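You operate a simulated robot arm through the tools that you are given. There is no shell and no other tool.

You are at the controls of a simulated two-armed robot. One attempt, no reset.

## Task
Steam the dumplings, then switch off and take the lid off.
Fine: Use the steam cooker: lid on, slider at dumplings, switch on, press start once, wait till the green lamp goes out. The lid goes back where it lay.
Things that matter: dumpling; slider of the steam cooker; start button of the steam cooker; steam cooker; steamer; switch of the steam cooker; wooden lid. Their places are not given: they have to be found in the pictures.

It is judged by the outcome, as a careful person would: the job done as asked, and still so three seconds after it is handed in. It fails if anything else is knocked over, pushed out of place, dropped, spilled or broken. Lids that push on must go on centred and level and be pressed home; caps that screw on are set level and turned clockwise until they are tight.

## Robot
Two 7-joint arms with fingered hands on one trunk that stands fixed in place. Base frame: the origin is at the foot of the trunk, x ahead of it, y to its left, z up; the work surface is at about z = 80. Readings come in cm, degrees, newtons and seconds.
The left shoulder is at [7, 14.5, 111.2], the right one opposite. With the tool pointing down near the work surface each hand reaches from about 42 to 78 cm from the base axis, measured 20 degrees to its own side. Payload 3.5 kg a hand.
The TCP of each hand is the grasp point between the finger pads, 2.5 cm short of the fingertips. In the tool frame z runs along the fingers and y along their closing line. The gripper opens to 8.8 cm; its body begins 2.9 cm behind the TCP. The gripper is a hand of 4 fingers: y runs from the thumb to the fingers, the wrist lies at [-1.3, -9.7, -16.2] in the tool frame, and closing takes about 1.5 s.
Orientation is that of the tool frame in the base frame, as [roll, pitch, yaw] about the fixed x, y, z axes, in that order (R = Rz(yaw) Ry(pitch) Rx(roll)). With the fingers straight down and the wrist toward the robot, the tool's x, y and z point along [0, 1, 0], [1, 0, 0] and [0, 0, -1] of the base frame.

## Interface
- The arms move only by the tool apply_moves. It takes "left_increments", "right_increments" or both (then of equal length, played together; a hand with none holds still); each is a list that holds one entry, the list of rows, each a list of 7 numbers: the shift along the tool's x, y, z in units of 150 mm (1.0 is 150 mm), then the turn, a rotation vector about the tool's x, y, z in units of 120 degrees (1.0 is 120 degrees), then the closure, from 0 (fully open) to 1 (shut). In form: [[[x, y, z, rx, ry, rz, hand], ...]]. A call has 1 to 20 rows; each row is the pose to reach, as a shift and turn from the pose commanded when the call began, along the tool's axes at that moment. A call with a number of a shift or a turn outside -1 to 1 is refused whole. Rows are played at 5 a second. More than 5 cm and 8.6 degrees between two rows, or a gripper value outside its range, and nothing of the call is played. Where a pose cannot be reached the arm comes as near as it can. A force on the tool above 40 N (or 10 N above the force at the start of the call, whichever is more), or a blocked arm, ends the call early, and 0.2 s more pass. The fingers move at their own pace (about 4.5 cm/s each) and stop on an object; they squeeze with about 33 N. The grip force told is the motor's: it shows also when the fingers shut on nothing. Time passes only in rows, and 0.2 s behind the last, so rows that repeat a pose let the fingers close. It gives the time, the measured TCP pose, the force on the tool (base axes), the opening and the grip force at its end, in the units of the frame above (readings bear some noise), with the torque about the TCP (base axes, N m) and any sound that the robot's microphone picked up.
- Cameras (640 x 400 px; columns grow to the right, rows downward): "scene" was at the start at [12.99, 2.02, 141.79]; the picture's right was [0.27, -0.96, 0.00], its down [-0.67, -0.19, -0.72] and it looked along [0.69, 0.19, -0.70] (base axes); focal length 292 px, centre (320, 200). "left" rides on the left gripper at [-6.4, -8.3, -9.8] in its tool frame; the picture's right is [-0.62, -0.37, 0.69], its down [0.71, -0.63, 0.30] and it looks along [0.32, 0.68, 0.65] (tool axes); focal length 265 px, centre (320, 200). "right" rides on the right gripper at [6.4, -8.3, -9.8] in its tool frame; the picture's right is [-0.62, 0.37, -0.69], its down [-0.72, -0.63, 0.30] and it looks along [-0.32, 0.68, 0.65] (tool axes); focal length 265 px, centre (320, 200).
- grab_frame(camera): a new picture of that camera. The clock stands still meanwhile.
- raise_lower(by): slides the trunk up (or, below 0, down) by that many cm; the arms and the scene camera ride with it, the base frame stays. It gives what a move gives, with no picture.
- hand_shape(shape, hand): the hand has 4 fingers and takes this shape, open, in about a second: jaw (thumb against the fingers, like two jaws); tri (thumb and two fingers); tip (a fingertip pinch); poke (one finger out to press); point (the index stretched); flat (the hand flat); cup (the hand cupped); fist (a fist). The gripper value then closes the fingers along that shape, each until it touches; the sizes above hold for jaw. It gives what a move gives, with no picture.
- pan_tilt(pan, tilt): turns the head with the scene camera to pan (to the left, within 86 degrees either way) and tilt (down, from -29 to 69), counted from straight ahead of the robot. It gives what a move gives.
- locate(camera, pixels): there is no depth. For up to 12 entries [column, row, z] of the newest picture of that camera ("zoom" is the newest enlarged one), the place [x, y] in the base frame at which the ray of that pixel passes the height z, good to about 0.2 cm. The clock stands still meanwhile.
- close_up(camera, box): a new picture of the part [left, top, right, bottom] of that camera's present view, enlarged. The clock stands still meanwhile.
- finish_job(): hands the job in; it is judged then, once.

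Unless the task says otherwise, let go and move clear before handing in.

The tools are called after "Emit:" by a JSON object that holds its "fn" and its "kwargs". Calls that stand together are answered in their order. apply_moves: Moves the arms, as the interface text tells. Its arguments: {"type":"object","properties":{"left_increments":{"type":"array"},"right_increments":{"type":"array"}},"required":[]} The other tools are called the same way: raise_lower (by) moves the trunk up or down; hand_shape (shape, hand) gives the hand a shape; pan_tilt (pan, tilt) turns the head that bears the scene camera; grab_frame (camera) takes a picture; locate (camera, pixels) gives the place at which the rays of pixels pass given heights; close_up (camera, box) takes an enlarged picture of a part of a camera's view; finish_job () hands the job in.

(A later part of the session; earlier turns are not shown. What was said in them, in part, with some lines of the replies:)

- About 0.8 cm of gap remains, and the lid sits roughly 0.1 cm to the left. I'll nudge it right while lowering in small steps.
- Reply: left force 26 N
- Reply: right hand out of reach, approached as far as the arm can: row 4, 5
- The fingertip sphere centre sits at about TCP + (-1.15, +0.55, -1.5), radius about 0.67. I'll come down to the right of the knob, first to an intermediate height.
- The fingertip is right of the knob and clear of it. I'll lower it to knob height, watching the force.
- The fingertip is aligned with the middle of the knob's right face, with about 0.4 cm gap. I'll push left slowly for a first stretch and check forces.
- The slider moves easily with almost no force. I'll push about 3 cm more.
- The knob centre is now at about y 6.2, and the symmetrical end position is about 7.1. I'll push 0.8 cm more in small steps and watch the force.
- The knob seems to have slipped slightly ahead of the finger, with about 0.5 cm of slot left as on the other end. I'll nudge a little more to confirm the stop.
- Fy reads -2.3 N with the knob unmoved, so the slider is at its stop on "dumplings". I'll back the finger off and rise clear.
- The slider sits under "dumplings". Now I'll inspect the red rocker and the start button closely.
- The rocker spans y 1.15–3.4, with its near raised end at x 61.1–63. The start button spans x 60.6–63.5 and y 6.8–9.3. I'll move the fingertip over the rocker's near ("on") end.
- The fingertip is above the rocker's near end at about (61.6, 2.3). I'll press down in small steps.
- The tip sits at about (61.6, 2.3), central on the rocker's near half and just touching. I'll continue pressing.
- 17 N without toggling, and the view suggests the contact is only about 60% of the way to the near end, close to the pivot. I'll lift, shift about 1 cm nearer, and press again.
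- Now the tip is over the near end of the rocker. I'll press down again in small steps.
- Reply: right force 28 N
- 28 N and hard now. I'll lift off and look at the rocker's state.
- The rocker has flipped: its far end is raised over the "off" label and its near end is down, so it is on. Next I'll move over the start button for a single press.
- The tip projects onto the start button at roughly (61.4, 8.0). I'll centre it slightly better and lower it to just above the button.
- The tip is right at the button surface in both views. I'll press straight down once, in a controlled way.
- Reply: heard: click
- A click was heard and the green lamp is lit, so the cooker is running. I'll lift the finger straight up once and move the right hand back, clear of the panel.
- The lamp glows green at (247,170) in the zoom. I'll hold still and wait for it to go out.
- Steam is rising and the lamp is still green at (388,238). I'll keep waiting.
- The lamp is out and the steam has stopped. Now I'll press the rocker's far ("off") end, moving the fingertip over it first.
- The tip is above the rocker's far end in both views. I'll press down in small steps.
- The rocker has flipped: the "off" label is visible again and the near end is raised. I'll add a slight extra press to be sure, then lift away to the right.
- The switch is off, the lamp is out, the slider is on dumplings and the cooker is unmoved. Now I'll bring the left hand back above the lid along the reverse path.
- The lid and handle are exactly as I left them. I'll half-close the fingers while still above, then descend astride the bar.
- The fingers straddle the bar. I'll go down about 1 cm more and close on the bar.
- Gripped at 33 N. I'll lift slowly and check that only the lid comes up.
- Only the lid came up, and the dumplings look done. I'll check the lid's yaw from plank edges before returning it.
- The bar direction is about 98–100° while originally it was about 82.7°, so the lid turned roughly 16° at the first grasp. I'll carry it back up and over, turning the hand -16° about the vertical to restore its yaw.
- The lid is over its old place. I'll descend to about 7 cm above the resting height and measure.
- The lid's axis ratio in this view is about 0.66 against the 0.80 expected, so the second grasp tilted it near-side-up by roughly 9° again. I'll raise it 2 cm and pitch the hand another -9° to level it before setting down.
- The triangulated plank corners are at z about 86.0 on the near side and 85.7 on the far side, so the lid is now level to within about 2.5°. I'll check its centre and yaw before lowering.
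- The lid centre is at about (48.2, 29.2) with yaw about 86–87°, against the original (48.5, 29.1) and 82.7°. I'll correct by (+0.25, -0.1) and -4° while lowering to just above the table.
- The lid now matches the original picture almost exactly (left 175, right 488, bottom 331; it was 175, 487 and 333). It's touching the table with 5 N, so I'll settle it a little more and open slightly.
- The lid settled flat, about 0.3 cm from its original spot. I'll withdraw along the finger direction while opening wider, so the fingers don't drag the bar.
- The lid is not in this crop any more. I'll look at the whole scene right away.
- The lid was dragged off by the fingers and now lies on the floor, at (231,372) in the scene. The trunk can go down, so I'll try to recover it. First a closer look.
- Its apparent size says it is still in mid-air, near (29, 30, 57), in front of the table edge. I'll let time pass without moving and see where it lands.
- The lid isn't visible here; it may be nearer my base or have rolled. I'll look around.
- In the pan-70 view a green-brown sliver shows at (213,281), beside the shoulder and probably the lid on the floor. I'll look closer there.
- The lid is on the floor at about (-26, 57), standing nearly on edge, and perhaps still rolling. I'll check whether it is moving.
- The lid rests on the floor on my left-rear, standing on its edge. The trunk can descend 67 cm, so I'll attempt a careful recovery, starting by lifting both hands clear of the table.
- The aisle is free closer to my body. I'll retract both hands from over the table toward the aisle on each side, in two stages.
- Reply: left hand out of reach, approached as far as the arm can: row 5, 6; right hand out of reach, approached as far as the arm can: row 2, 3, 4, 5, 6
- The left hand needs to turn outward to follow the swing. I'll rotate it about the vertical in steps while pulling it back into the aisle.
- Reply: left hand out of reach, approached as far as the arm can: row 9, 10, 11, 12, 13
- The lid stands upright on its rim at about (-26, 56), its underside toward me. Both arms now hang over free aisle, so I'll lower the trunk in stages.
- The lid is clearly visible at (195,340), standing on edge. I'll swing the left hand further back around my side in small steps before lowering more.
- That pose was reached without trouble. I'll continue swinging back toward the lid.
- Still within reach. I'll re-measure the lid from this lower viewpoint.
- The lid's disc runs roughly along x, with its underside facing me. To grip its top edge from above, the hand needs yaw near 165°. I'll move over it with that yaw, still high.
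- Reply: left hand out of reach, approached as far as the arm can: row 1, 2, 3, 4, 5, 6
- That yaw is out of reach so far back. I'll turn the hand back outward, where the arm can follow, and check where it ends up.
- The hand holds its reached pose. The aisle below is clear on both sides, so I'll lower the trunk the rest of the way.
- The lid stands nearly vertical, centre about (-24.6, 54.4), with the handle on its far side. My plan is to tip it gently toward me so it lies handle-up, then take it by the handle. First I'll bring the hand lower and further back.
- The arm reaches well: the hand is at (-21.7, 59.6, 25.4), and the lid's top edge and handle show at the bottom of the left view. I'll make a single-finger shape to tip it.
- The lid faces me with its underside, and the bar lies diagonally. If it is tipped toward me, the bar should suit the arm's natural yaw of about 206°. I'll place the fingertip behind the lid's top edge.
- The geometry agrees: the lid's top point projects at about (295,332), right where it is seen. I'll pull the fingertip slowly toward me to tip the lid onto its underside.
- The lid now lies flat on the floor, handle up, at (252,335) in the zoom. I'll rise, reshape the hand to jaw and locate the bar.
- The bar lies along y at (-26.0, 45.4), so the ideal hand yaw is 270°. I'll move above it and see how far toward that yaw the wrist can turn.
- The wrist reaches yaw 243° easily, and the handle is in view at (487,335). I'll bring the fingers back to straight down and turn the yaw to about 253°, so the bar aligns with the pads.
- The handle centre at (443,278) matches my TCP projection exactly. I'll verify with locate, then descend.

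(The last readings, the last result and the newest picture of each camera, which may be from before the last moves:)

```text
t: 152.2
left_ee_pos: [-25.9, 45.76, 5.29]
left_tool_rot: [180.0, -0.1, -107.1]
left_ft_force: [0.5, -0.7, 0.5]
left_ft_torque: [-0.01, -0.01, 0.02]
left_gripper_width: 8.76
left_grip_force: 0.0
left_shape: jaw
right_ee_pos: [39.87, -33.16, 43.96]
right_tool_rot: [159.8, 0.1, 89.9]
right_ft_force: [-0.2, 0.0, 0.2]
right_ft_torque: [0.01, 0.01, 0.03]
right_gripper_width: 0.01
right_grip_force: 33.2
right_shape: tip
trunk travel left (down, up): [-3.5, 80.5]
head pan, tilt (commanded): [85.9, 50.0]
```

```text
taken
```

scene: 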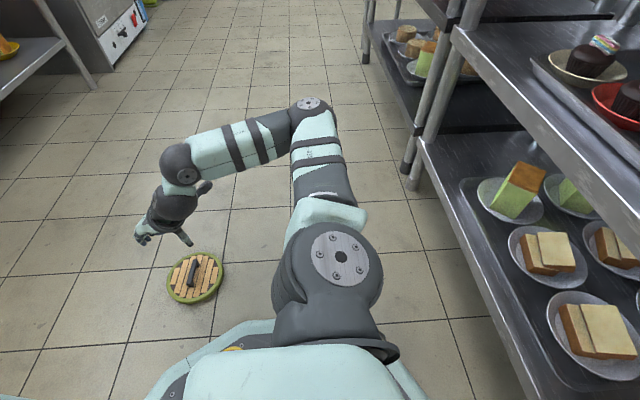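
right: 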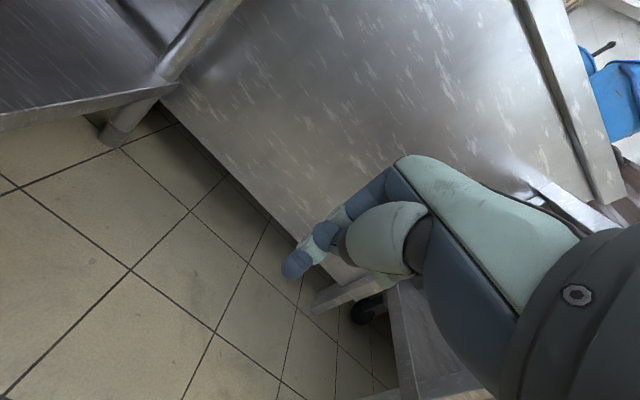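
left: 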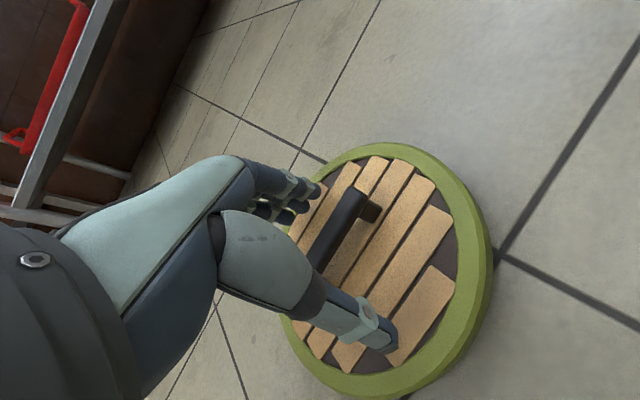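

The hand is astride the bar just as in the first grasp. I'll close on it.

Emit:
{"fn": "apply_moves", "kwargs": {"left_increments": [[[0, 0, 0.01, 0, 0, 0, 0.3], [0, 0, 0.01, 0, 0, 0, 0.5], [0, 0, 0.01, 0, 0, 0, 0.7], [0, 0, 0.01, 0, 0, 0, 0.9], [0, 0, 0.01, 0, 0, 0, 1], [0, 0, 0.01, 0, 0, 0, 1], [0, 0, 0.01, 0, 0, 0, 1], [0, 0, 0.01, 0, 0, 0, 1], [0, 0, 0.01, 0, 0, 0, 1], [0, 0, 0.01, 0, 0, 0, 1]]]}}

Emit:
{"fn": "grab_frame", "kwargs": {"camera": "left"}}

Emit:
{"fn": "close_up", "kwargs": {"camera": "scene", "box": [130, 210, 260, 310]}}

```text
t: 154.4
left_ee_pos: [-26.01, 45.79, 5.11]
left_tool_rot: [-179.9, 0.0, -107.0]
left_ft_force: [0.1, -0.1, 0.2]
left_ft_torque: [0.03, 0.0, 0.0]
left_gripper_width: 0.96
left_grip_force: 32.6
left_shape: jaw
right_ee_pos: [39.92, -33.03, 43.85]
right_tool_rot: [159.8, 0.1, 90.0]
right_ft_force: [0.4, -0.3, -0.3]
right_ft_torque: [0.02, 0.01, 0.0]
right_gripper_width: 0.0
right_grip_force: 32.8
right_shape: tip
trunk travel left (down, up): [-3.5, 80.5]
head pan, tilt (commanded): [85.9, 50.0]
```

```text
taken
```

left: 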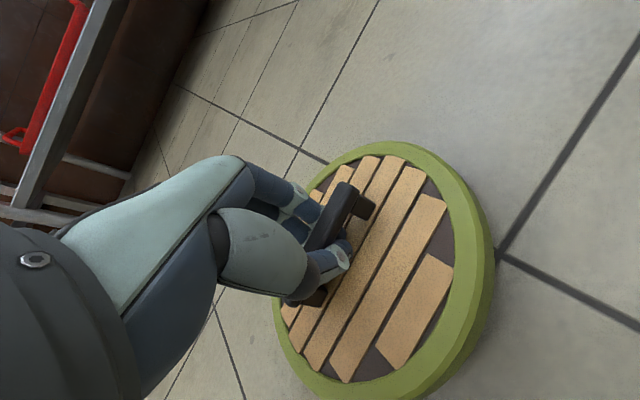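

```text
4.00 times, centred on (195, 260) of scene
```

zoom: 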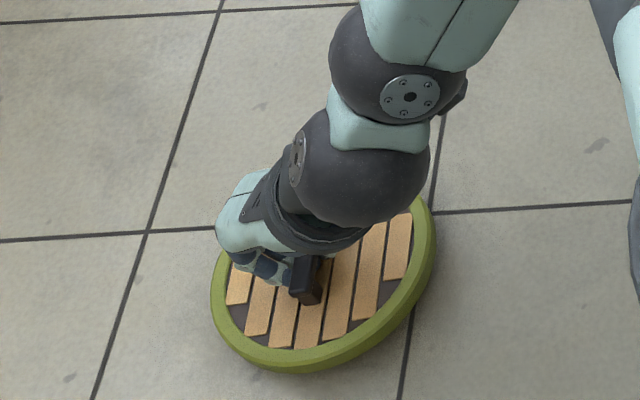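

Gripped with the lid flat on the floor. I'll lift it slowly and check the hold.

Emit:
{"fn": "apply_moves", "kwargs": {"left_increments": [[[0, 0, -0.06, 0, 0, 0, 1], [0, 0, -0.2, 0, 0, 0, 1], [0, 0, -0.4, 0, 0, 0, 1], [0, 0, -0.6, 0, 0, 0, 1], [0, 0, -0.8, 0, 0, 0, 1], [0, 0, -1.0, 0, 0, 0, 1], [0, 0, -1.0, 0, 0, 0, 1]]]}}

Emit:
{"fn": "apply_moves", "kwargs": {"left_increments": [[[0, 0, -0.2, 0, 0, 0, 1], [0, 0, -0.4, 0, 0, 0, 1], [0, 0, -0.4, 0, 0, 0, 1]]]}}

Emit:
{"fn": "grab_frame", "kwargs": {"camera": "left"}}

Emit:
{"fn": "grab_frame", "kwargs": {"camera": "scene"}}

```text
t: 156.0
left_ee_pos: [-25.89, 45.77, 20.16]
left_tool_rot: [180.0, 0.1, -107.1]
left_ft_force: [-0.5, -0.5, 0.0]
left_ft_torque: [0.01, -0.02, 0.02]
left_gripper_width: 1.01
left_grip_force: 32.9
left_shape: jaw
right_ee_pos: [39.99, -33.06, 43.99]
right_tool_rot: [159.8, 0.1, 89.9]
right_ft_force: [0.3, -0.3, 0.4]
right_ft_torque: [0.04, 0.01, 0.01]
right_gripper_width: 0.0
right_grip_force: 33.5
right_shape: tip
trunk travel left (down, up): [-3.5, 80.5]
head pan, tilt (commanded): [85.9, 50.0]
```

```text
t: 156.8
left_ee_pos: [-25.89, 45.81, 26.05]
left_tool_rot: [-180.0, 0.0, -107.1]
left_ft_force: [-0.2, -0.5, -0.7]
left_ft_torque: [0.0, 0.0, 0.01]
left_gripper_width: 1.01
left_grip_force: 33.0
left_shape: jaw
right_ee_pos: [39.95, -33.04, 43.84]
right_tool_rot: [159.8, 0.1, 90.0]
right_ft_force: [0.2, -0.1, 0.0]
right_ft_torque: [0.0, -0.04, -0.03]
right_gripper_width: 0.0
right_grip_force: 32.9
right_shape: tip
trunk travel left (down, up): [-3.5, 80.5]
head pan, tilt (commanded): [85.9, 50.0]
```

```text
taken
```

left: 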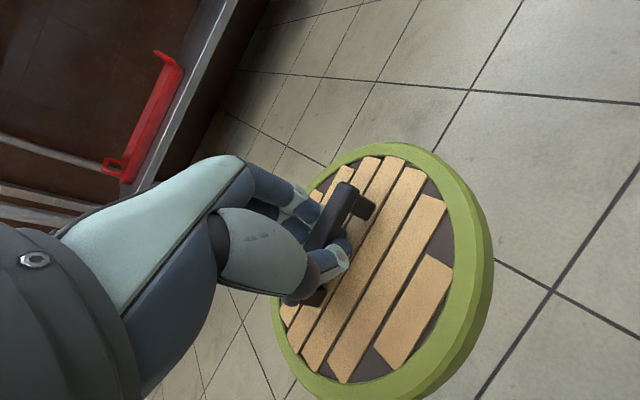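

```text
taken
```

scene: 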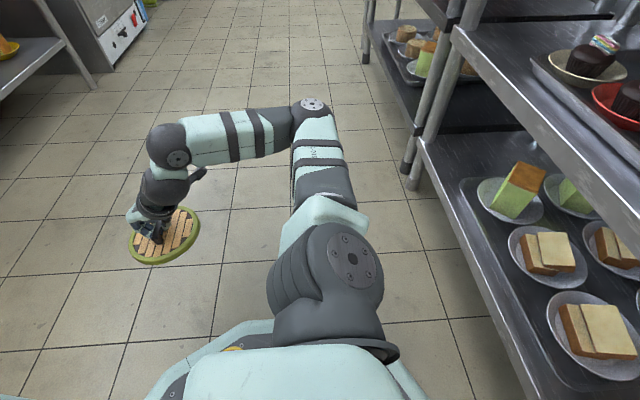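

The lid is in hand again, intact. I'll reverse the path, swinging forward around my side in stages and turning the hand back.

Emit:
{"fn": "apply_moves", "kwargs": {"left_increments": [[[-0.169, -0.004, -0.04, 0, 0, 0.0667, 1], [-0.337, -0.008, -0.08, 0, 0, 0.1333, 1], [-0.506, -0.013, -0.12, 0, 0, 0.2, 1], [-0.674, -0.017, -0.16, 0, 0, 0.2667, 1], [-0.843, -0.021, -0.2, 0, 0, 0.3333, 1], [-0.843, -0.021, -0.2, 0, 0, 0.3333, 1]]]}}

Emit:
{"fn": "grab_frame", "kwargs": {"camera": "scene"}}

```text
t: 158.2
left_ee_pos: [-22.08, 57.85, 28.86]
left_tool_rot: [-180.0, -0.1, -147.1]
left_ft_force: [0.4, 0.1, -0.7]
left_ft_torque: [0.0, 0.0, -0.01]
left_gripper_width: 1.02
left_grip_force: 32.8
left_shape: jaw
right_ee_pos: [39.93, -32.99, 44.0]
right_tool_rot: [159.8, 0.0, 89.9]
right_ft_force: [0.1, 0.5, 0.1]
right_ft_torque: [-0.01, 0.0, -0.01]
right_gripper_width: 0.0
right_grip_force: 33.6
right_shape: tip
trunk travel left (down, up): [-3.5, 80.5]
head pan, tilt (commanded): [85.9, 50.0]
```

```text
taken
```

scene: 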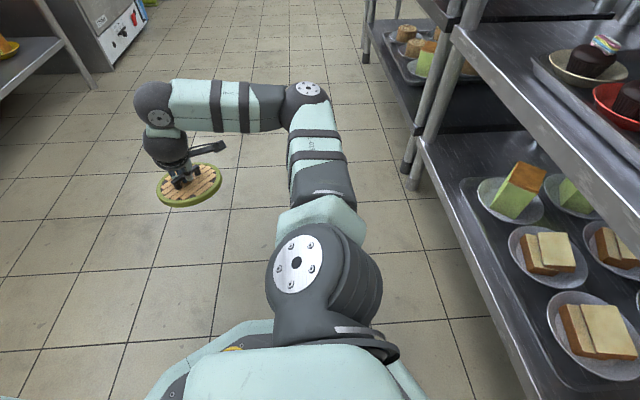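

The elbow and hand are over open aisle. I'll raise the trunk back to its original height in two stages.

Emit:
{"fn": "raise_lower", "kwargs": {"by": 34}}

Emit:
{"fn": "raise_lower", "kwargs": {"by": 30}}

Emit:
{"fn": "grab_frame", "kwargs": {"camera": "scene"}}

Emit:
{"fn": "grab_frame", "kwargs": {"camera": "left"}}

```text
t: 161.5
left_ee_pos: [-21.91, 57.9, 63.04]
left_tool_rot: [180.0, 0.0, -147.0]
left_ft_force: [0.2, -0.1, -0.9]
left_ft_torque: [-0.04, 0.01, -0.01]
left_gripper_width: 1.02
left_grip_force: 33.4
left_shape: jaw
right_ee_pos: [39.87, -33.04, 77.94]
right_tool_rot: [159.8, 0.1, 90.0]
right_ft_force: [-0.9, 0.3, 0.1]
right_ft_torque: [0.0, 0.0, 0.0]
right_gripper_width: 0.01
right_grip_force: 33.1
right_shape: tip
trunk travel left (down, up): [-37.5, 46.5]
head pan, tilt (commanded): [85.9, 50.0]
```

```text
t: 164.5
left_ee_pos: [-21.99, 57.84, 93.07]
left_tool_rot: [-179.9, 0.0, -147.1]
left_ft_force: [-0.5, -0.3, -0.9]
left_ft_torque: [0.0, 0.01, -0.01]
left_gripper_width: 1.05
left_grip_force: 33.2
left_shape: jaw
right_ee_pos: [39.93, -32.97, 107.92]
right_tool_rot: [159.9, 0.1, 90.0]
right_ft_force: [-0.6, 0.7, 0.2]
right_ft_torque: [0.0, 0.01, -0.02]
right_gripper_width: 0.0
right_grip_force: 32.9
right_shape: tip
trunk travel left (down, up): [-67.5, 16.5]
head pan, tilt (commanded): [85.9, 50.0]
```

```text
taken
```

scene: 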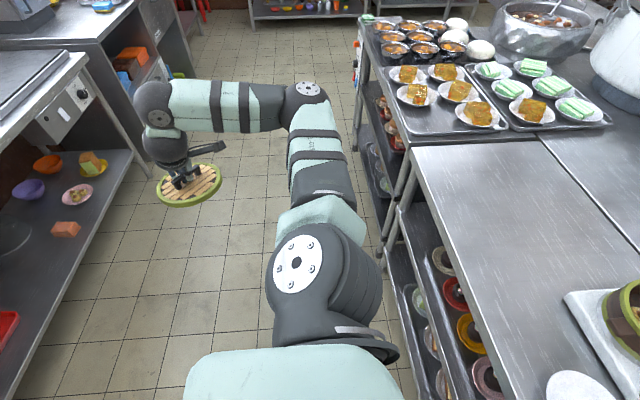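

```text
taken
```

left: 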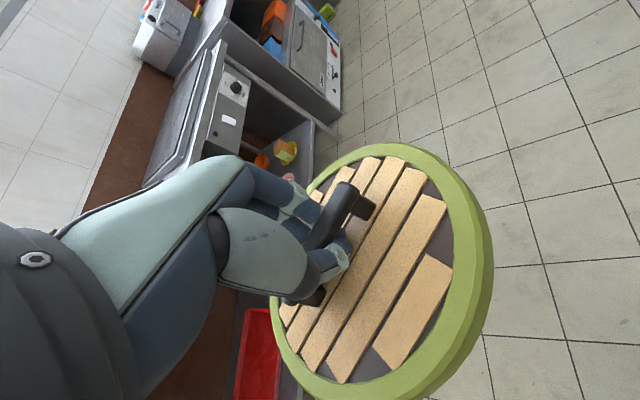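

The trunk is back at its original height and the lid is held securely. I'll continue the return swing in stages toward the table, well above it.

Emit:
{"fn": "apply_moves", "kwargs": {"left_increments": [[[-0.157, -0.053, -0.133, 0, 0, 0.0217, 1], [-0.313, -0.105, -0.267, 0, 0, 0.0433, 1], [-0.47, -0.158, -0.4, 0, 0, 0.065, 1], [-0.626, -0.21, -0.534, 0, 0, 0.0867, 1], [-0.783, -0.263, -0.667, 0, 0, 0.1083, 1], [-0.783, -0.263, -0.667, 0, 0, 0.1083, 1]]]}}

Emit:
{"fn": "apply_moves", "kwargs": {"left_increments": [[[-0.164, -0.095, -0.027, 0, 0, 0.0467, 1], [-0.328, -0.19, -0.053, 0, 0, 0.0933, 1], [-0.492, -0.286, -0.08, 0, 0, 0.14, 1], [-0.656, -0.381, -0.106, 0, 0, 0.1867, 1], [-0.82, -0.476, -0.133, 0, 0, 0.2333, 1], [-0.82, -0.476, -0.133, 0, 0, 0.2333, 1]]]}}

Emit:
{"fn": "grab_frame", "kwargs": {"camera": "scene"}}

```text
t: 165.9
left_ee_pos: [-10.04, 61.08, 103.0]
left_tool_rot: [180.0, 0.0, -160.0]
left_ft_force: [0.8, -0.4, -0.3]
left_ft_torque: [-0.01, 0.0, 0.02]
left_gripper_width: 1.01
left_grip_force: 33.0
left_shape: jaw
right_ee_pos: [39.95, -33.07, 107.94]
right_tool_rot: [159.8, 0.1, 89.9]
right_ft_force: [-0.2, 0.4, -0.3]
right_ft_torque: [0.0, -0.01, -0.02]
right_gripper_width: 0.0
right_grip_force: 33.3
right_shape: tip
trunk travel left (down, up): [-67.5, 16.5]
head pan, tilt (commanded): [85.9, 50.0]
```

```text
t: 167.3
left_ee_pos: [4.1, 58.34, 104.94]
left_tool_rot: [-179.9, -0.1, 171.9]
left_ft_force: [0.0, -1.7, -0.5]
left_ft_torque: [-0.02, 0.01, 0.02]
left_gripper_width: 1.01
left_grip_force: 33.2
left_shape: jaw
right_ee_pos: [39.85, -33.02, 107.94]
right_tool_rot: [159.8, 0.1, 90.0]
right_ft_force: [-0.2, 0.3, 0.5]
right_ft_torque: [0.0, 0.0, -0.02]
right_gripper_width: 0.0
right_grip_force: 33.1
right_shape: tip
trunk travel left (down, up): [-67.5, 16.5]
head pan, tilt (commanded): [85.9, 50.0]
```

```text
taken
```

scene: 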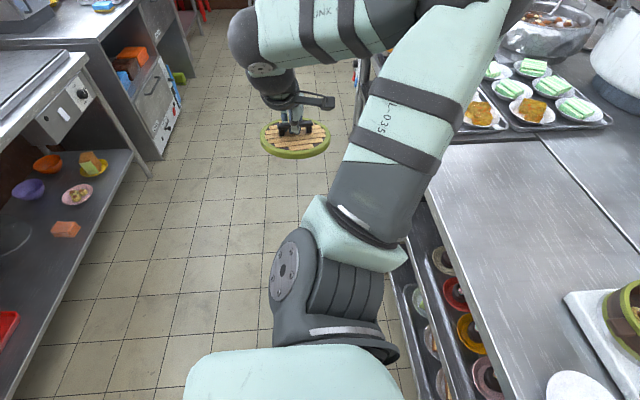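

Emit:
{"fn": "apply_moves", "kwargs": {"left_increments": [[[-0.169, -0.05, -0.013, 0, 0, 0.045, 1], [-0.337, -0.101, -0.027, 0, 0, 0.09, 1], [-0.506, -0.151, -0.04, 0, 0, 0.135, 1], [-0.674, -0.202, -0.054, 0, 0, 0.18, 1], [-0.843, -0.252, -0.067, 0, 0, 0.225, 1], [-0.843, -0.252, -0.067, 0, 0, 0.225, 1]]]}}

Emit:
{"fn": "apply_moves", "kwargs": {"left_increments": [[[-0.174, 0.008, 0, 0, 0, 0.0667, 1], [-0.348, 0.016, 0, 0, 0, 0.1333, 1], [-0.521, 0.023, 0, 0, 0, 0.2, 1], [-0.695, 0.031, 0, 0, 0, 0.2667, 1], [-0.869, 0.039, 0, 0, 0, 0.3333, 1], [-0.869, 0.039, 0, 0, 0, 0.3333, 1]]]}}

Emit:
{"fn": "pan_tilt", "kwargs": {"pan": 45, "tilt": 45}}

Emit:
{"fn": "grab_frame", "kwargs": {"camera": "scene"}}

Emit:
{"fn": "grab_frame", "kwargs": {"camera": "left"}}

```text
t: 168.7
left_ee_pos: [15.98, 52.9, 106.02]
left_tool_rot: [-179.9, 0.0, 144.9]
left_ft_force: [0.6, -0.3, -0.6]
left_ft_torque: [0.03, 0.03, -0.02]
left_gripper_width: 1.04
left_grip_force: 33.6
left_shape: jaw
right_ee_pos: [40.04, -32.9, 107.91]
right_tool_rot: [159.8, 0.1, 90.0]
right_ft_force: [0.1, 0.4, 0.3]
right_ft_torque: [-0.03, 0.0, 0.04]
right_gripper_width: 0.01
right_grip_force: 33.3
right_shape: tip
trunk travel left (down, up): [-67.5, 16.5]
head pan, tilt (commanded): [85.9, 50.0]
```

```text
t: 170.1
left_ee_pos: [27.04, 45.92, 105.97]
left_tool_rot: [180.0, 0.0, 104.8]
left_ft_force: [-0.3, 0.6, -0.8]
left_ft_torque: [-0.01, -0.01, 0.0]
left_gripper_width: 1.05
left_grip_force: 33.2
left_shape: jaw
right_ee_pos: [39.91, -32.98, 107.86]
right_tool_rot: [159.8, 0.0, 89.9]
right_ft_force: [0.5, 0.9, 0.6]
right_ft_torque: [-0.01, -0.02, 0.01]
right_gripper_width: 0.0
right_grip_force: 33.2
right_shape: tip
trunk travel left (down, up): [-67.5, 16.5]
head pan, tilt (commanded): [85.9, 50.0]
```

```text
t: 171.2
left_ee_pos: [27.0, 45.96, 106.03]
left_tool_rot: [-179.9, 0.0, 104.9]
left_ft_force: [0.2, 1.0, -0.8]
left_ft_torque: [-0.01, 0.02, -0.01]
left_gripper_width: 1.02
left_grip_force: 32.9
left_shape: jaw
right_ee_pos: [39.91, -33.03, 107.95]
right_tool_rot: [159.8, 0.1, 89.8]
right_ft_force: [0.1, 0.1, 0.1]
right_ft_torque: [-0.02, 0.03, 0.01]
right_gripper_width: 0.0
right_grip_force: 32.6
right_shape: tip
trunk travel left (down, up): [-67.5, 16.5]
head pan, tilt (commanded): [45.0, 45.0]
```

```text
taken
```

scene: 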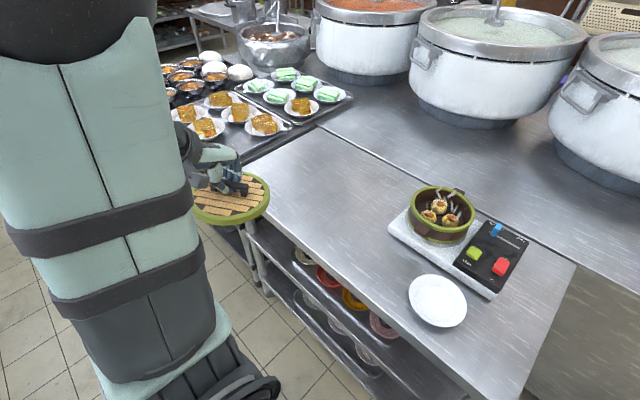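

```text
taken
```

left: 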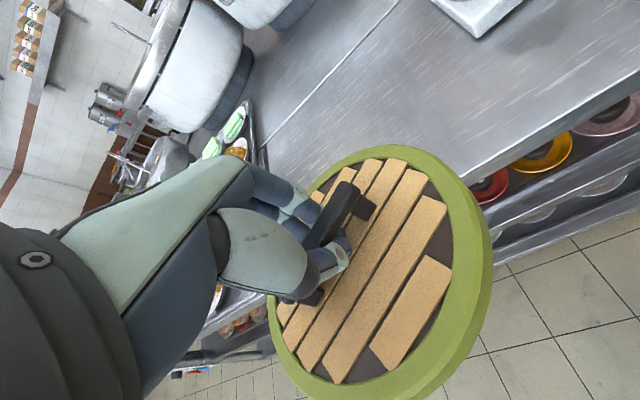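

Emit:
{"fn": "apply_moves", "kwargs": {"left_increments": [[[-0.144, 0.107, 0, 0, 0, 0.0327, 1], [-0.287, 0.214, 0, 0, 0, 0.0653, 1], [-0.431, 0.32, 0, 0, 0, 0.098, 1], [-0.574, 0.427, 0, 0, 0, 0.1307, 1], [-0.718, 0.534, 0, 0, 0, 0.1633, 1], [-0.718, 0.534, 0, 0, 0, 0.1633, 1]]]}}

Emit:
{"fn": "apply_moves", "kwargs": {"left_increments": [[[-0.099, 0.149, 0, 0, 0, 0.0327, 1], [-0.199, 0.297, 0, 0, 0, 0.0653, 1], [-0.298, 0.446, 0, 0, 0, 0.098, 1], [-0.398, 0.594, 0, 0, 0, 0.1307, 1], [-0.497, 0.743, 0, 0, 0, 0.1633, 1], [-0.497, 0.743, 0, 0, 0, 0.1633, 1]]]}}

Emit:
{"fn": "pan_tilt", "kwargs": {"pan": 15.5, "tilt": 44.2}}

Emit:
{"fn": "grab_frame", "kwargs": {"camera": "scene"}}

Emit:
{"fn": "grab_frame", "kwargs": {"camera": "left"}}

```text
t: 172.6
left_ee_pos: [37.45, 37.51, 105.9]
left_tool_rot: [-179.9, -0.1, 85.2]
left_ft_force: [-0.7, 0.2, 0.2]
left_ft_torque: [-0.02, -0.02, 0.03]
left_gripper_width: 1.03
left_grip_force: 32.7
left_shape: jaw
right_ee_pos: [39.83, -33.12, 108.02]
right_tool_rot: [159.7, 0.1, 90.0]
right_ft_force: [-0.3, 0.1, -0.2]
right_ft_torque: [0.01, 0.04, 0.04]
right_gripper_width: 0.0
right_grip_force: 32.9
right_shape: tip
trunk travel left (down, up): [-67.5, 16.5]
head pan, tilt (commanded): [45.0, 45.0]
```

```text
t: 174.0
left_ee_pos: [47.91, 29.27, 105.98]
left_tool_rot: [180.0, 0.0, 65.7]
left_ft_force: [-0.1, -0.6, 0.4]
left_ft_torque: [0.01, 0.01, 0.02]
left_gripper_width: 0.99
left_grip_force: 32.8
left_shape: jaw
right_ee_pos: [39.94, -33.07, 107.92]
right_tool_rot: [159.8, 0.1, 90.0]
right_ft_force: [0.3, -0.1, 1.0]
right_ft_torque: [0.03, 0.0, 0.02]
right_gripper_width: 0.0
right_grip_force: 33.5
right_shape: tip
trunk travel left (down, up): [-67.5, 16.5]
head pan, tilt (commanded): [45.0, 45.0]
```

```text
t: 174.9
left_ee_pos: [48.06, 29.09, 106.0]
left_tool_rot: [-179.9, 0.0, 65.8]
left_ft_force: [-0.4, 0.0, -0.3]
left_ft_torque: [-0.02, 0.02, -0.01]
left_gripper_width: 1.02
left_grip_force: 33.3
left_shape: jaw
right_ee_pos: [39.95, -33.03, 108.01]
right_tool_rot: [159.7, 0.1, 90.0]
right_ft_force: [0.4, 0.1, -0.2]
right_ft_torque: [-0.02, 0.02, 0.01]
right_gripper_width: 0.0
right_grip_force: 33.1
right_shape: tip
trunk travel left (down, up): [-67.5, 16.5]
head pan, tilt (commanded): [15.5, 44.2]
```

```text
taken
```

scene: 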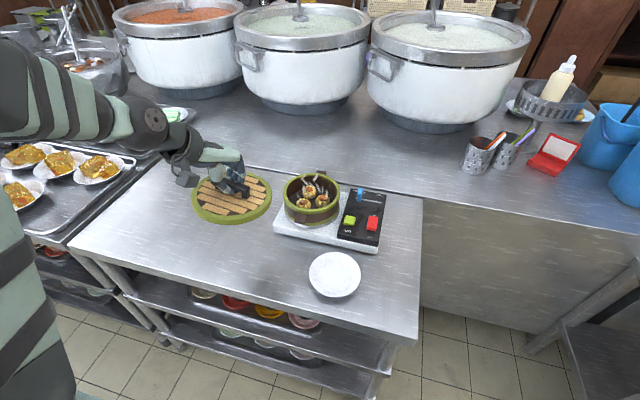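

```text
taken
```

left: 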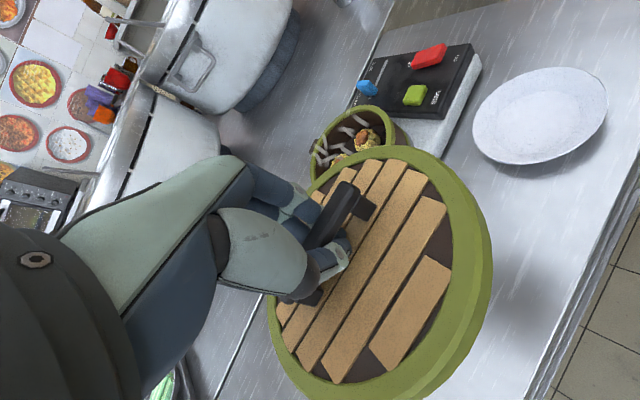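

The lid is back over its place with the right yaw. I'll pitch the hand -9° to level it, then descend to measure.

Emit:
{"fn": "apply_moves", "kwargs": {"left_increments": [[[0, 0, 0.2, -0.0375, 0, 0, 1], [0, 0, 0.45, -0.075, 0, 0, 1], [0, 0, 0.7, -0.075, 0, 0, 1], [0, 0, 0.95, -0.075, 0, 0, 1], [0, 0, 1.0, -0.075, 0, 0, 1], [0, 0, 1.0, -0.075, 0, 0, 1]]]}}

Emit:
{"fn": "grab_frame", "kwargs": {"camera": "left"}}

Emit:
{"fn": "close_up", "kwargs": {"camera": "left", "box": [270, 130, 510, 400]}}

Emit:
{"fn": "close_up", "kwargs": {"camera": "scene", "box": [205, 210, 290, 290]}}

```text
t: 176.3
left_ee_pos: [47.89, 29.29, 90.97]
left_tool_rot: [171.1, 0.0, 65.9]
left_ft_force: [-0.3, -1.3, -0.2]
left_ft_torque: [-0.01, 0.0, -0.02]
left_gripper_width: 1.03
left_grip_force: 32.4
left_shape: jaw
right_ee_pos: [39.81, -33.06, 107.97]
right_tool_rot: [159.8, -0.1, 90.0]
right_ft_force: [-0.6, -0.5, -0.3]
right_ft_torque: [0.05, -0.01, -0.02]
right_gripper_width: 0.02
right_grip_force: 33.0
right_shape: tip
trunk travel left (down, up): [-67.5, 16.5]
head pan, tilt (commanded): [15.5, 44.2]
```

```text
taken
```

left: 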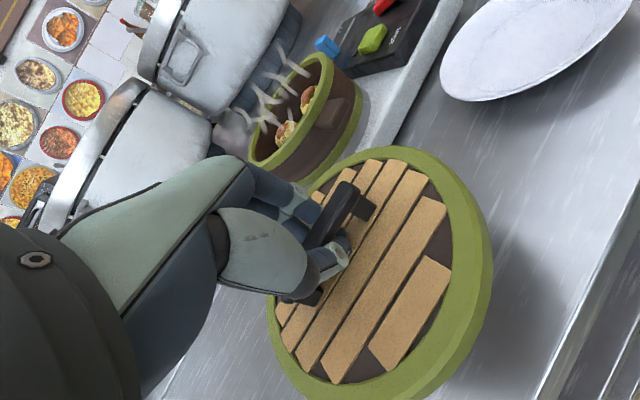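

```text
1.48 times, centred on (390, 265) of left
```

zoom: 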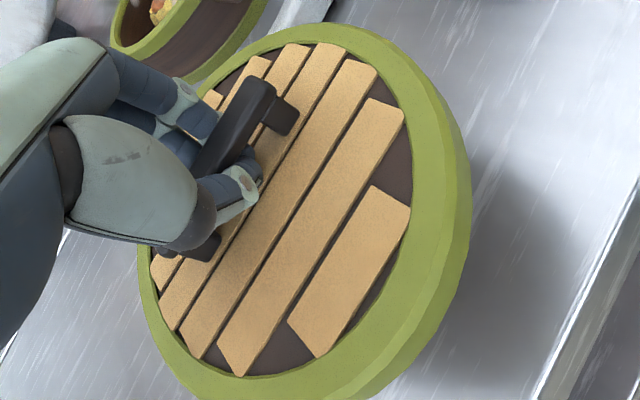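

```text
5.00 times, centred on (248, 250) of scene
```

zoom: 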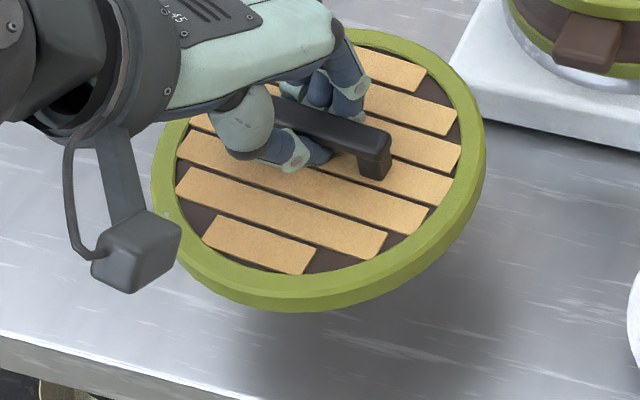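

Emit:
{"fn": "locate", "kwargs": {"camera": "zoom", "pixels": [[317, 250, 87], [317, 250, 90], [203, 240, 87], [203, 240, 90], [430, 208, 87], [430, 208, 90], [461, 147, 87], [461, 147, 90], [458, 110, 87], [458, 110, 90], [456, 178, 87], [456, 178, 90]]}}

Emit:
{"fn": "locate", "kwargs": {"camera": "left", "pixels": [[427.1, 255.5, 87], [427.1, 255.5, 90], [388, 371.6, 87], [388, 371.6, 90], [408.9, 170.5, 87], [408.9, 170.5, 90], [368.4, 159, 87], [368.4, 159, 90], [342.7, 169.1, 87], [342.7, 169.1, 90], [390, 159.7, 87], [390, 159.7, 90]]}}

```text
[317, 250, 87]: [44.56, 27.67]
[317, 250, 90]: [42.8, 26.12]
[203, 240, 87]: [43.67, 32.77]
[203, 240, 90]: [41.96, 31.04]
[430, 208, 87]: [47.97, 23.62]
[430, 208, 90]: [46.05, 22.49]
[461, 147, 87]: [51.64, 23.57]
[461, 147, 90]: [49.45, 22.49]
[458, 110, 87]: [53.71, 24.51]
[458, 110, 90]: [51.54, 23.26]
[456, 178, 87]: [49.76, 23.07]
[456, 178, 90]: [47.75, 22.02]
```

```text
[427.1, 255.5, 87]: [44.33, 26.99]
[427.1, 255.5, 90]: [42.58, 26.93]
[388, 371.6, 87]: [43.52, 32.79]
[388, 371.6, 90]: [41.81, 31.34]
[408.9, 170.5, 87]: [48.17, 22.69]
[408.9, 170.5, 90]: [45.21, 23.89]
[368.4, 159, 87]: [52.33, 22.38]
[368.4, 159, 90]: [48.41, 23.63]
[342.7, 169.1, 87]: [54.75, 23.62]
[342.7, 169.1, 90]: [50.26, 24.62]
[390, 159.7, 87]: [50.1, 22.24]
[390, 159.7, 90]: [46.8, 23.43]
```

All plank corners come out at z 88.0–88.4, so the lid is level. I'll lower it to just above the table and compare with the original picture.

Emit:
{"fn": "apply_moves", "kwargs": {"left_increments": [[[0, -0.0181, 0.114, 0, 0, 0, 1], [0, -0.0361, 0.228, 0, 0, 0, 1], [0, -0.0542, 0.3424, 0, 0, 0, 1], [0, -0.0542, 0.3424, 0, 0, 0, 1]]]}}

Emit:
{"fn": "close_up", "kwargs": {"camera": "scene", "box": [210, 220, 290, 300]}}

```text
t: 177.3
left_ee_pos: [47.98, 29.15, 85.79]
left_tool_rot: [171.0, -0.1, 65.6]
left_ft_force: [-0.6, 0.2, -0.7]
left_ft_torque: [0.01, 0.0, 0.02]
left_gripper_width: 1.0
left_grip_force: 33.3
left_shape: jaw
right_ee_pos: [39.92, -33.01, 107.97]
right_tool_rot: [159.8, 0.1, 90.0]
right_ft_force: [1.6, -0.3, 0.9]
right_ft_torque: [0.01, -0.01, -0.02]
right_gripper_width: 0.0
right_grip_force: 33.2
right_shape: tip
trunk travel left (down, up): [-67.5, 16.5]
head pan, tilt (commanded): [15.5, 44.2]
```

```text
5.00 times, centred on (250, 260) of scene
```

zoom: 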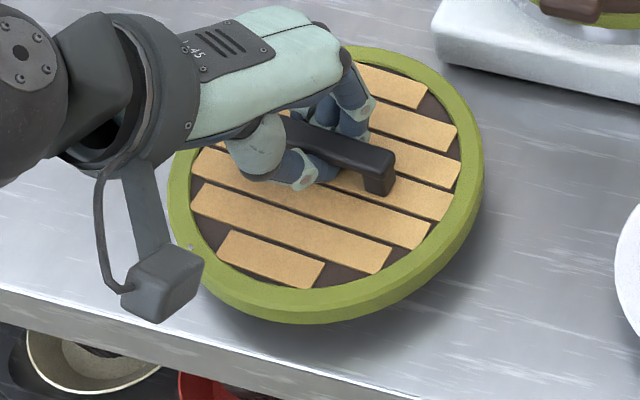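

Position and yaw agree with the original within a few pixels (plank slope 19.2° against 19.4°). I'll lower gently to contact.

Emit:
{"fn": "apply_moves", "kwargs": {"left_increments": [[[0, -0.0026, 0.0165, 0, 0, 0, 1], [0, -0.0052, 0.0329, 0, 0, 0, 1], [0, -0.0073, 0.0461, 0, 0, 0, 1], [0, -0.0094, 0.0593, 0, 0, 0, 1], [0, -0.0094, 0.0593, 0, 0, 0, 1]]]}}

Emit:
{"fn": "close_up", "kwargs": {"camera": "scene", "box": [210, 220, 290, 300]}}

```text
t: 178.5
left_ee_pos: [48.15, 29.27, 84.85]
left_tool_rot: [171.1, 0.0, 65.8]
left_ft_force: [-0.7, 0.8, 0.0]
left_ft_torque: [-0.02, 0.03, 0.0]
left_gripper_width: 1.02
left_grip_force: 32.3
left_shape: jaw
right_ee_pos: [40.0, -33.01, 108.02]
right_tool_rot: [159.9, 0.1, 89.9]
right_ft_force: [0.3, -0.2, -0.3]
right_ft_torque: [0.01, 0.03, -0.01]
right_gripper_width: 0.04
right_grip_force: 33.3
right_shape: tip
trunk travel left (down, up): [-67.5, 16.5]
head pan, tilt (commanded): [15.5, 44.2]
```

```text
5.00 times, centred on (250, 260) of scene
```

zoom: 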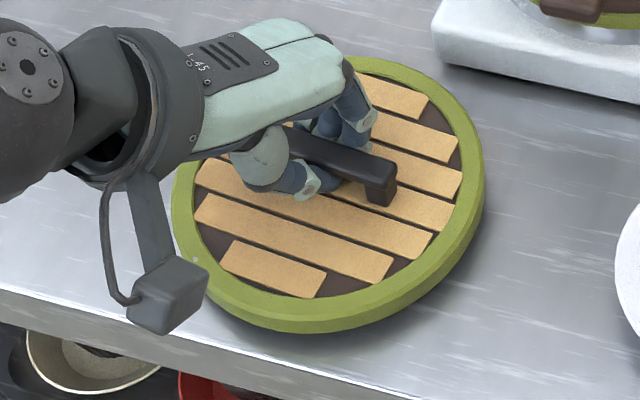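

Emit:
{"fn": "apply_moves", "kwargs": {"left_increments": [[[0, -0.0016, 0.0099, 0, 0, 0, 1], [0, -0.0031, 0.0198, 0, 0, 0, 1], [0, -0.0042, 0.0263, 0, 0, 0, 1], [0, -0.0042, 0.0263, 0, 0, 0, 1]]]}}

Emit:
{"fn": "close_up", "kwargs": {"camera": "scene", "box": [210, 220, 290, 300]}}

```text
t: 179.5
left_ee_pos: [48.15, 29.29, 84.5]
left_tool_rot: [171.0, 0.0, 65.9]
left_ft_force: [1.2, 1.8, 4.5]
left_ft_torque: [-0.18, 0.08, 0.02]
left_gripper_width: 1.06
left_grip_force: 33.2
left_shape: jaw
right_ee_pos: [39.89, -33.06, 107.88]
right_tool_rot: [159.7, 0.0, 90.0]
right_ft_force: [0.2, -0.4, 1.3]
right_ft_torque: [0.02, 0.02, -0.02]
right_gripper_width: 0.0
right_grip_force: 33.1
right_shape: tip
trunk travel left (down, up): [-67.5, 16.5]
head pan, tilt (commanded): [15.5, 44.2]
```

```text
5.00 times, centred on (250, 260) of scene
```

zoom: 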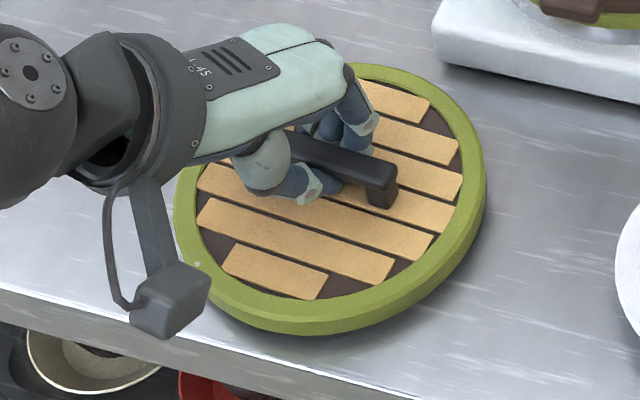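

Contact at 4.5 N, and the lid matches the original outline (174/486/63/335 against 175/487/63/333). Now a careful release: I'll open slightly in place and check.

Emit:
{"fn": "apply_moves", "kwargs": {"left_increments": [[[0, 0.001, -0.0066, 0, 0, 0, 0.95], [0, 0.001, -0.0066, 0, 0, 0, 0.88], [0, 0.001, -0.0066, 0, 0, 0, 0.82], [0, 0.001, -0.0066, 0, 0, 0, 0.76], [0, 0.001, -0.0066, 0, 0, 0, 0.72], [0, 0.001, -0.0066, 0, 0, 0, 0.72]]]}}

Emit:
{"fn": "close_up", "kwargs": {"camera": "scene", "box": [210, 220, 290, 300]}}

Emit:
{"fn": "grab_frame", "kwargs": {"camera": "left"}}

```text
t: 180.9
left_ee_pos: [47.93, 29.22, 84.75]
left_tool_rot: [171.0, 0.0, 65.7]
left_ft_force: [1.3, -0.5, 10.5]
left_ft_torque: [-0.04, 0.04, 0.02]
left_gripper_width: 2.42
left_grip_force: 0.0
left_shape: jaw
right_ee_pos: [39.86, -33.14, 107.96]
right_tool_rot: [159.8, 0.0, 89.9]
right_ft_force: [-0.4, 0.8, -0.1]
right_ft_torque: [-0.02, -0.02, 0.01]
right_gripper_width: 0.0
right_grip_force: 33.2
right_shape: tip
trunk travel left (down, up): [-67.5, 16.5]
head pan, tilt (commanded): [15.5, 44.2]
```

```text
5.00 times, centred on (250, 260) of scene
```

zoom: 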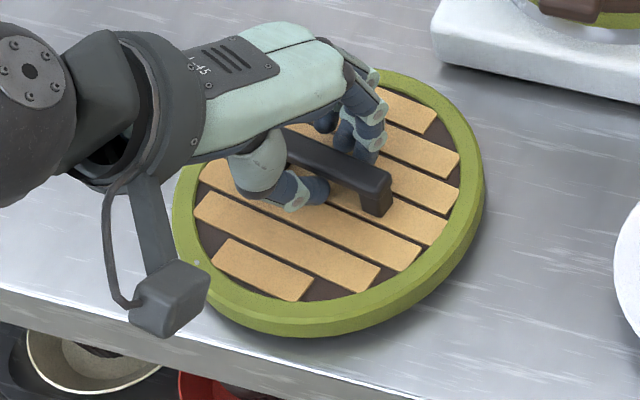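

```text
taken
```

left: 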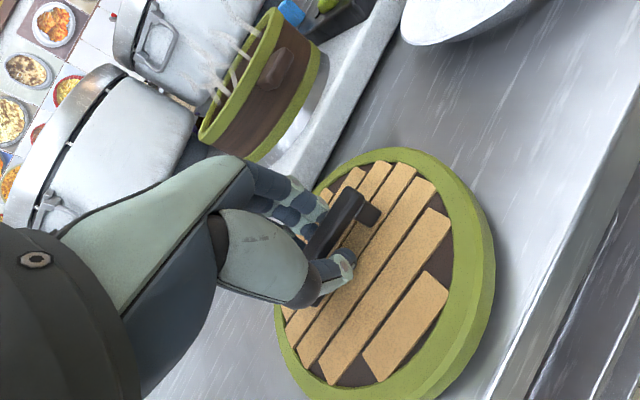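

Released with the lid in place. The fingertips press with 10 N, so I'll relieve that by rising 0.4 cm straight up while opening a bit more, then check again.

Emit:
{"fn": "apply_moves", "kwargs": {"left_increments": [[[0, 0.0021, -0.0132, 0, 0, 0, 0.7], [0, 0.0042, -0.0263, 0, 0, 0, 0.66], [0, 0.0042, -0.0263, 0, 0, 0, 0.62], [0, 0.0052, -0.0329, 0, 0, 0, 0.58], [0, 0.0063, -0.0395, 0, 0, 0, 0.54], [0, 0.0063, -0.0395, 0, 0, 0, 0.5], [0, 0.0063, -0.0395, 0, 0, 0, 0.5]]]}}

Emit:
{"fn": "close_up", "kwargs": {"camera": "scene", "box": [210, 220, 290, 300]}}

Emit:
{"fn": "grab_frame", "kwargs": {"camera": "left"}}

```text
t: 182.5
left_ee_pos: [47.88, 29.3, 85.26]
left_tool_rot: [171.2, 0.0, 65.9]
left_ft_force: [0.1, -0.2, 2.0]
left_ft_torque: [0.01, 0.04, -0.02]
left_gripper_width: 4.24
left_grip_force: 0.0
left_shape: jaw
right_ee_pos: [40.03, -33.15, 107.9]
right_tool_rot: [159.8, -0.1, 90.1]
right_ft_force: [0.3, 0.2, 1.0]
right_ft_torque: [-0.03, 0.03, 0.0]
right_gripper_width: 0.02
right_grip_force: 32.7
right_shape: tip
trunk travel left (down, up): [-67.5, 16.5]
head pan, tilt (commanded): [15.5, 44.2]
```

```text
5.00 times, centred on (250, 260) of scene
```

zoom: 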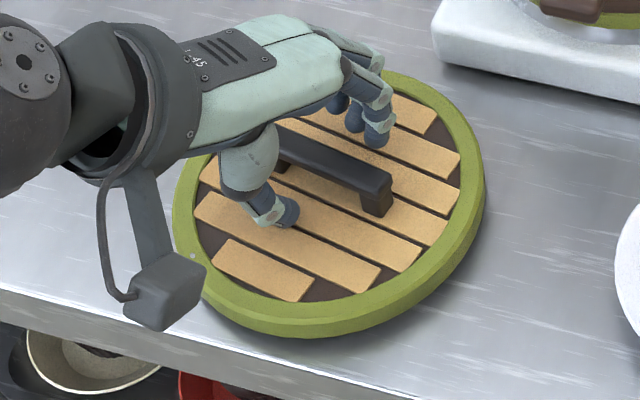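

```text
taken
```

left: 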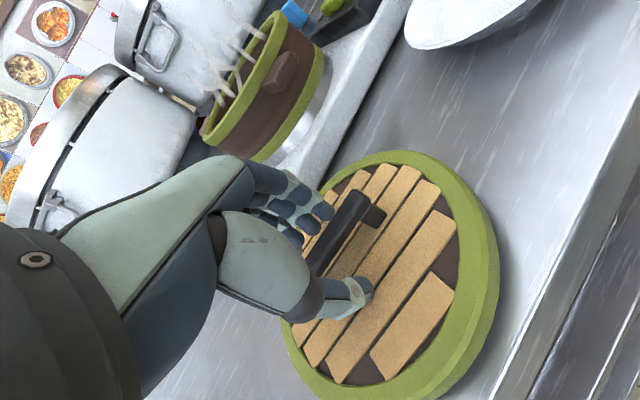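

The fingers are well clear of the bar on both sides. I'll open further with small vertical rises and check once more.

Emit:
{"fn": "apply_moves", "kwargs": {"left_increments": [[[0, 0.0031, -0.0198, 0, 0, 0, 0.44], [0, 0.0063, -0.0395, 0, 0, 0, 0.36], [0, 0.0094, -0.0593, 0, 0, 0, 0.28], [0, 0.0125, -0.079, 0, 0, 0, 0.2], [0, 0.0156, -0.0988, 0, 0, 0, 0.12], [0, 0.0156, -0.0988, 0, 0, 0, 0.05], [0, 0.0156, -0.0988, 0, 0, 0, 0]]]}}

Emit:
{"fn": "close_up", "kwargs": {"camera": "scene", "box": [210, 220, 290, 300]}}

Emit:
{"fn": "grab_frame", "kwargs": {"camera": "left"}}

```text
t: 184.1
left_ee_pos: [48.1, 29.28, 86.62]
left_tool_rot: [171.1, -0.1, 65.9]
left_ft_force: [0.2, 0.3, 0.6]
left_ft_torque: [0.02, -0.02, 0.02]
left_gripper_width: 8.75
left_grip_force: 0.0
left_shape: jaw
right_ee_pos: [39.94, -33.17, 107.81]
right_tool_rot: [159.7, 0.0, 90.0]
right_ft_force: [0.5, -0.2, 0.1]
right_ft_torque: [-0.01, -0.04, 0.01]
right_gripper_width: 0.01
right_grip_force: 32.5
right_shape: tip
trunk travel left (down, up): [-67.5, 16.5]
head pan, tilt (commanded): [15.5, 44.2]
```

```text
5.00 times, centred on (250, 260) of scene
```

zoom: 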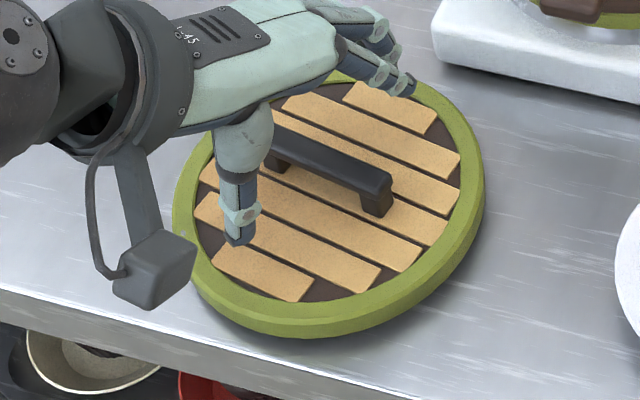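

```text
taken
```

left: 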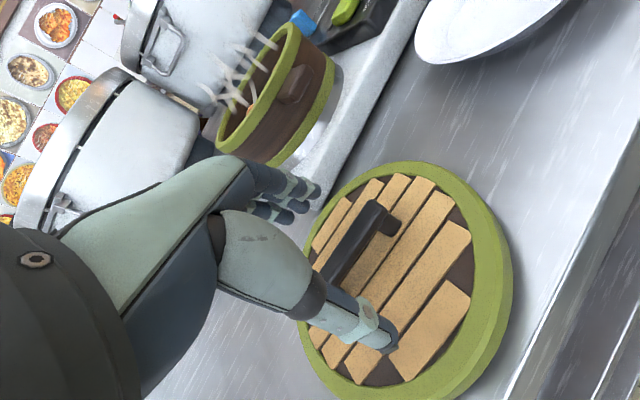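

Fully open and the lid hasn't moved. I'll rise straight up, well clear.

Emit:
{"fn": "apply_moves", "kwargs": {"left_increments": [[[0, 0.0104, -0.0658, 0, 0, 0, 0], [0, 0.026, -0.165, 0, 0, 0, 0], [0, 0.052, -0.329, 0, 0, 0, 0], [0, 0.078, -0.494, 0, 0, 0, 0], [0, 0.104, -0.658, 0, 0, 0, 0], [0, 0.135, -0.856, 0, 0, 0, 0], [0, 0.135, -0.856, 0, 0, 0, 0]]]}}

Emit:
{"fn": "close_up", "kwargs": {"camera": "scene", "box": [210, 220, 290, 300]}}

Emit:
{"fn": "grab_frame", "kwargs": {"camera": "scene"}}

```text
t: 185.7
left_ee_pos: [47.94, 29.25, 99.76]
left_tool_rot: [171.2, 0.0, 65.8]
left_ft_force: [0.4, -0.5, 0.3]
left_ft_torque: [0.01, 0.02, 0.02]
left_gripper_width: 8.75
left_grip_force: 0.0
left_shape: jaw
right_ee_pos: [40.08, -33.06, 107.93]
right_tool_rot: [159.9, 0.2, 89.9]
right_ft_force: [0.2, 0.2, 0.3]
right_ft_torque: [-0.01, -0.01, -0.01]
right_gripper_width: 0.0
right_grip_force: 32.7
right_shape: tip
trunk travel left (down, up): [-67.5, 16.5]
head pan, tilt (commanded): [15.5, 44.2]
```

```text
5.00 times, centred on (250, 260) of scene
```

zoom: 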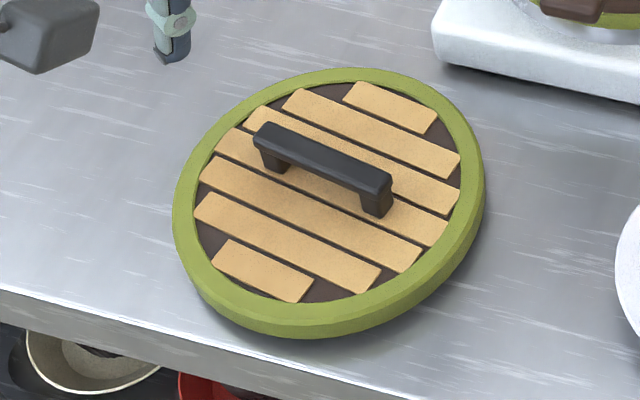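

```text
taken
```

scene: 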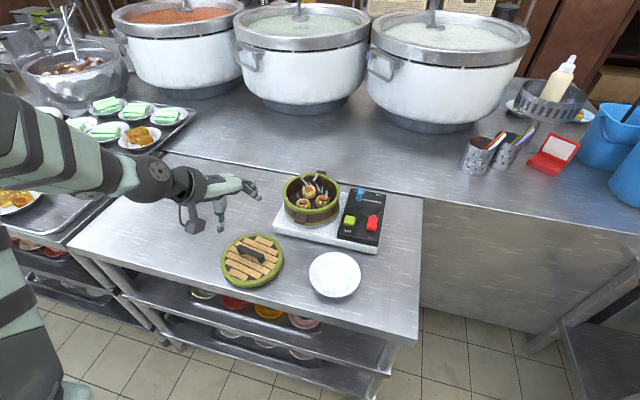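

The lid is back where it lay, within about 0.3 cm. I'll move the left hand further clear and inspect the cooker one last time.

Emit:
{"fn": "apply_moves", "kwargs": {"left_increments": [[[0, 0.05, -0.2, 0, 0, 0, 0], [0, 0.1, -0.4, 0, 0, 0, 0], [0.1, 0.12, -0.6, 0, 0, 0, 0], [0.2, 0.12, -0.8, 0, 0, 0, 0], [0.2, 0.12, -0.8, 0, 0, 0, 0]]]}}

Emit:
{"fn": "close_up", "kwargs": {"camera": "scene", "box": [260, 160, 400, 260]}}

Emit:
{"fn": "close_up", "kwargs": {"camera": "scene", "box": [0, 60, 260, 240]}}

Emit:
{"fn": "grab_frame", "kwargs": {"camera": "scene"}}

```text
t: 186.9
left_ee_pos: [49.25, 32.02, 111.83]
left_tool_rot: [171.1, 0.0, 65.9]
left_ft_force: [-0.3, 0.0, 0.6]
left_ft_torque: [0.07, 0.01, 0.02]
left_gripper_width: 8.73
left_grip_force: 0.0
left_shape: jaw
right_ee_pos: [39.96, -33.09, 107.94]
right_tool_rot: [159.8, 0.0, 90.0]
right_ft_force: [0.2, 0.4, -0.6]
right_ft_torque: [-0.02, -0.01, 0.05]
right_gripper_width: 0.0
right_grip_force: 32.9
right_shape: tip
trunk travel left (down, up): [-67.5, 16.5]
head pan, tilt (commanded): [15.5, 44.2]
```

```text
4.00 times, centred on (330, 210) of scene
```

zoom: 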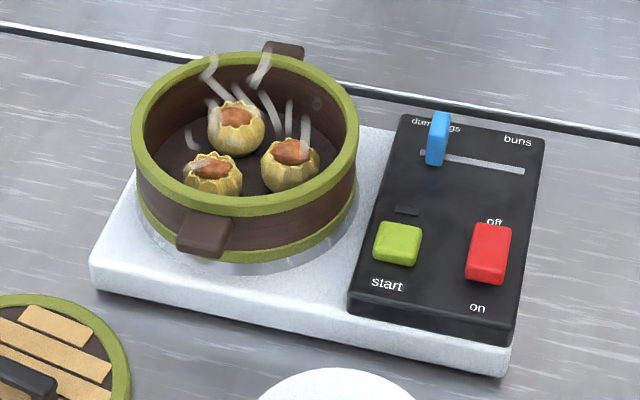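

```text
2.22 times, centred on (130, 150) of scene
```

zoom: 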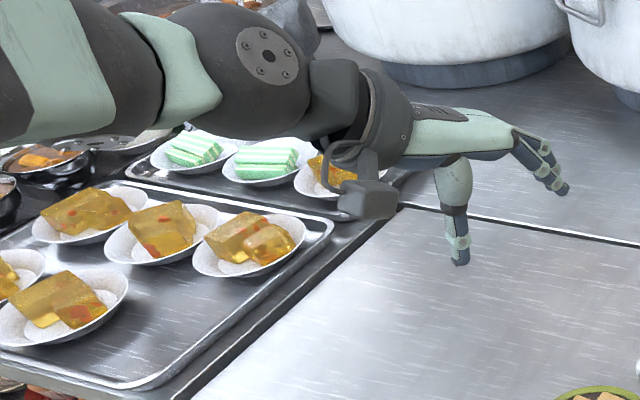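

```text
taken
```

scene: 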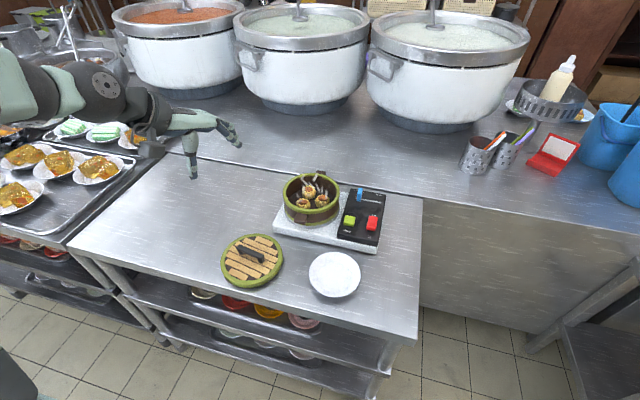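

Everything is in its final state. The dumplings are steamed, the lamp is out, the rocker is off and the slider is at dumplings; the cooker hasn't moved. The lid lies in its original place and both hands are clear. One thing went wrong on the way: when I first put the lid down, my fingers dragged it off the table onto the floor. I picked it up again and it looks intact. Handing in.

Emit:
{"fn": "finish_job", "kwargs": {}}

```text
The job is handed in.
```

The dumplings are steamed, the cooker is off and the lid is back where it lay, but I dropped the lid on the floor once along the way. I've handed the job in and haven't seen a verdict on it.

- **Steaming:** I set the lid level on the steamer and pressed it home. I moved the slider to "dumplings", switched on and pressed start once. I heard a click, the green lamp lit, and I waited until it went out.
- **After steaming:** I switched the cooker off and took the lid off. The last pictures show the rocker at off, the lamp out, the slider still at "dumplings" and the cooker where it started.
- **The dropped lid:** When I first put the lid down, my fingers caught its handle as I drew back. It went over the table edge and rolled across the floor. I lowered the trunk, tipped the lid handle-up, picked it up and set it down again. It looks undamaged and lies within about 0.3 cm of its original spot, but it did touch the floor.

I saw nothing else moved or spilled in the pictures.
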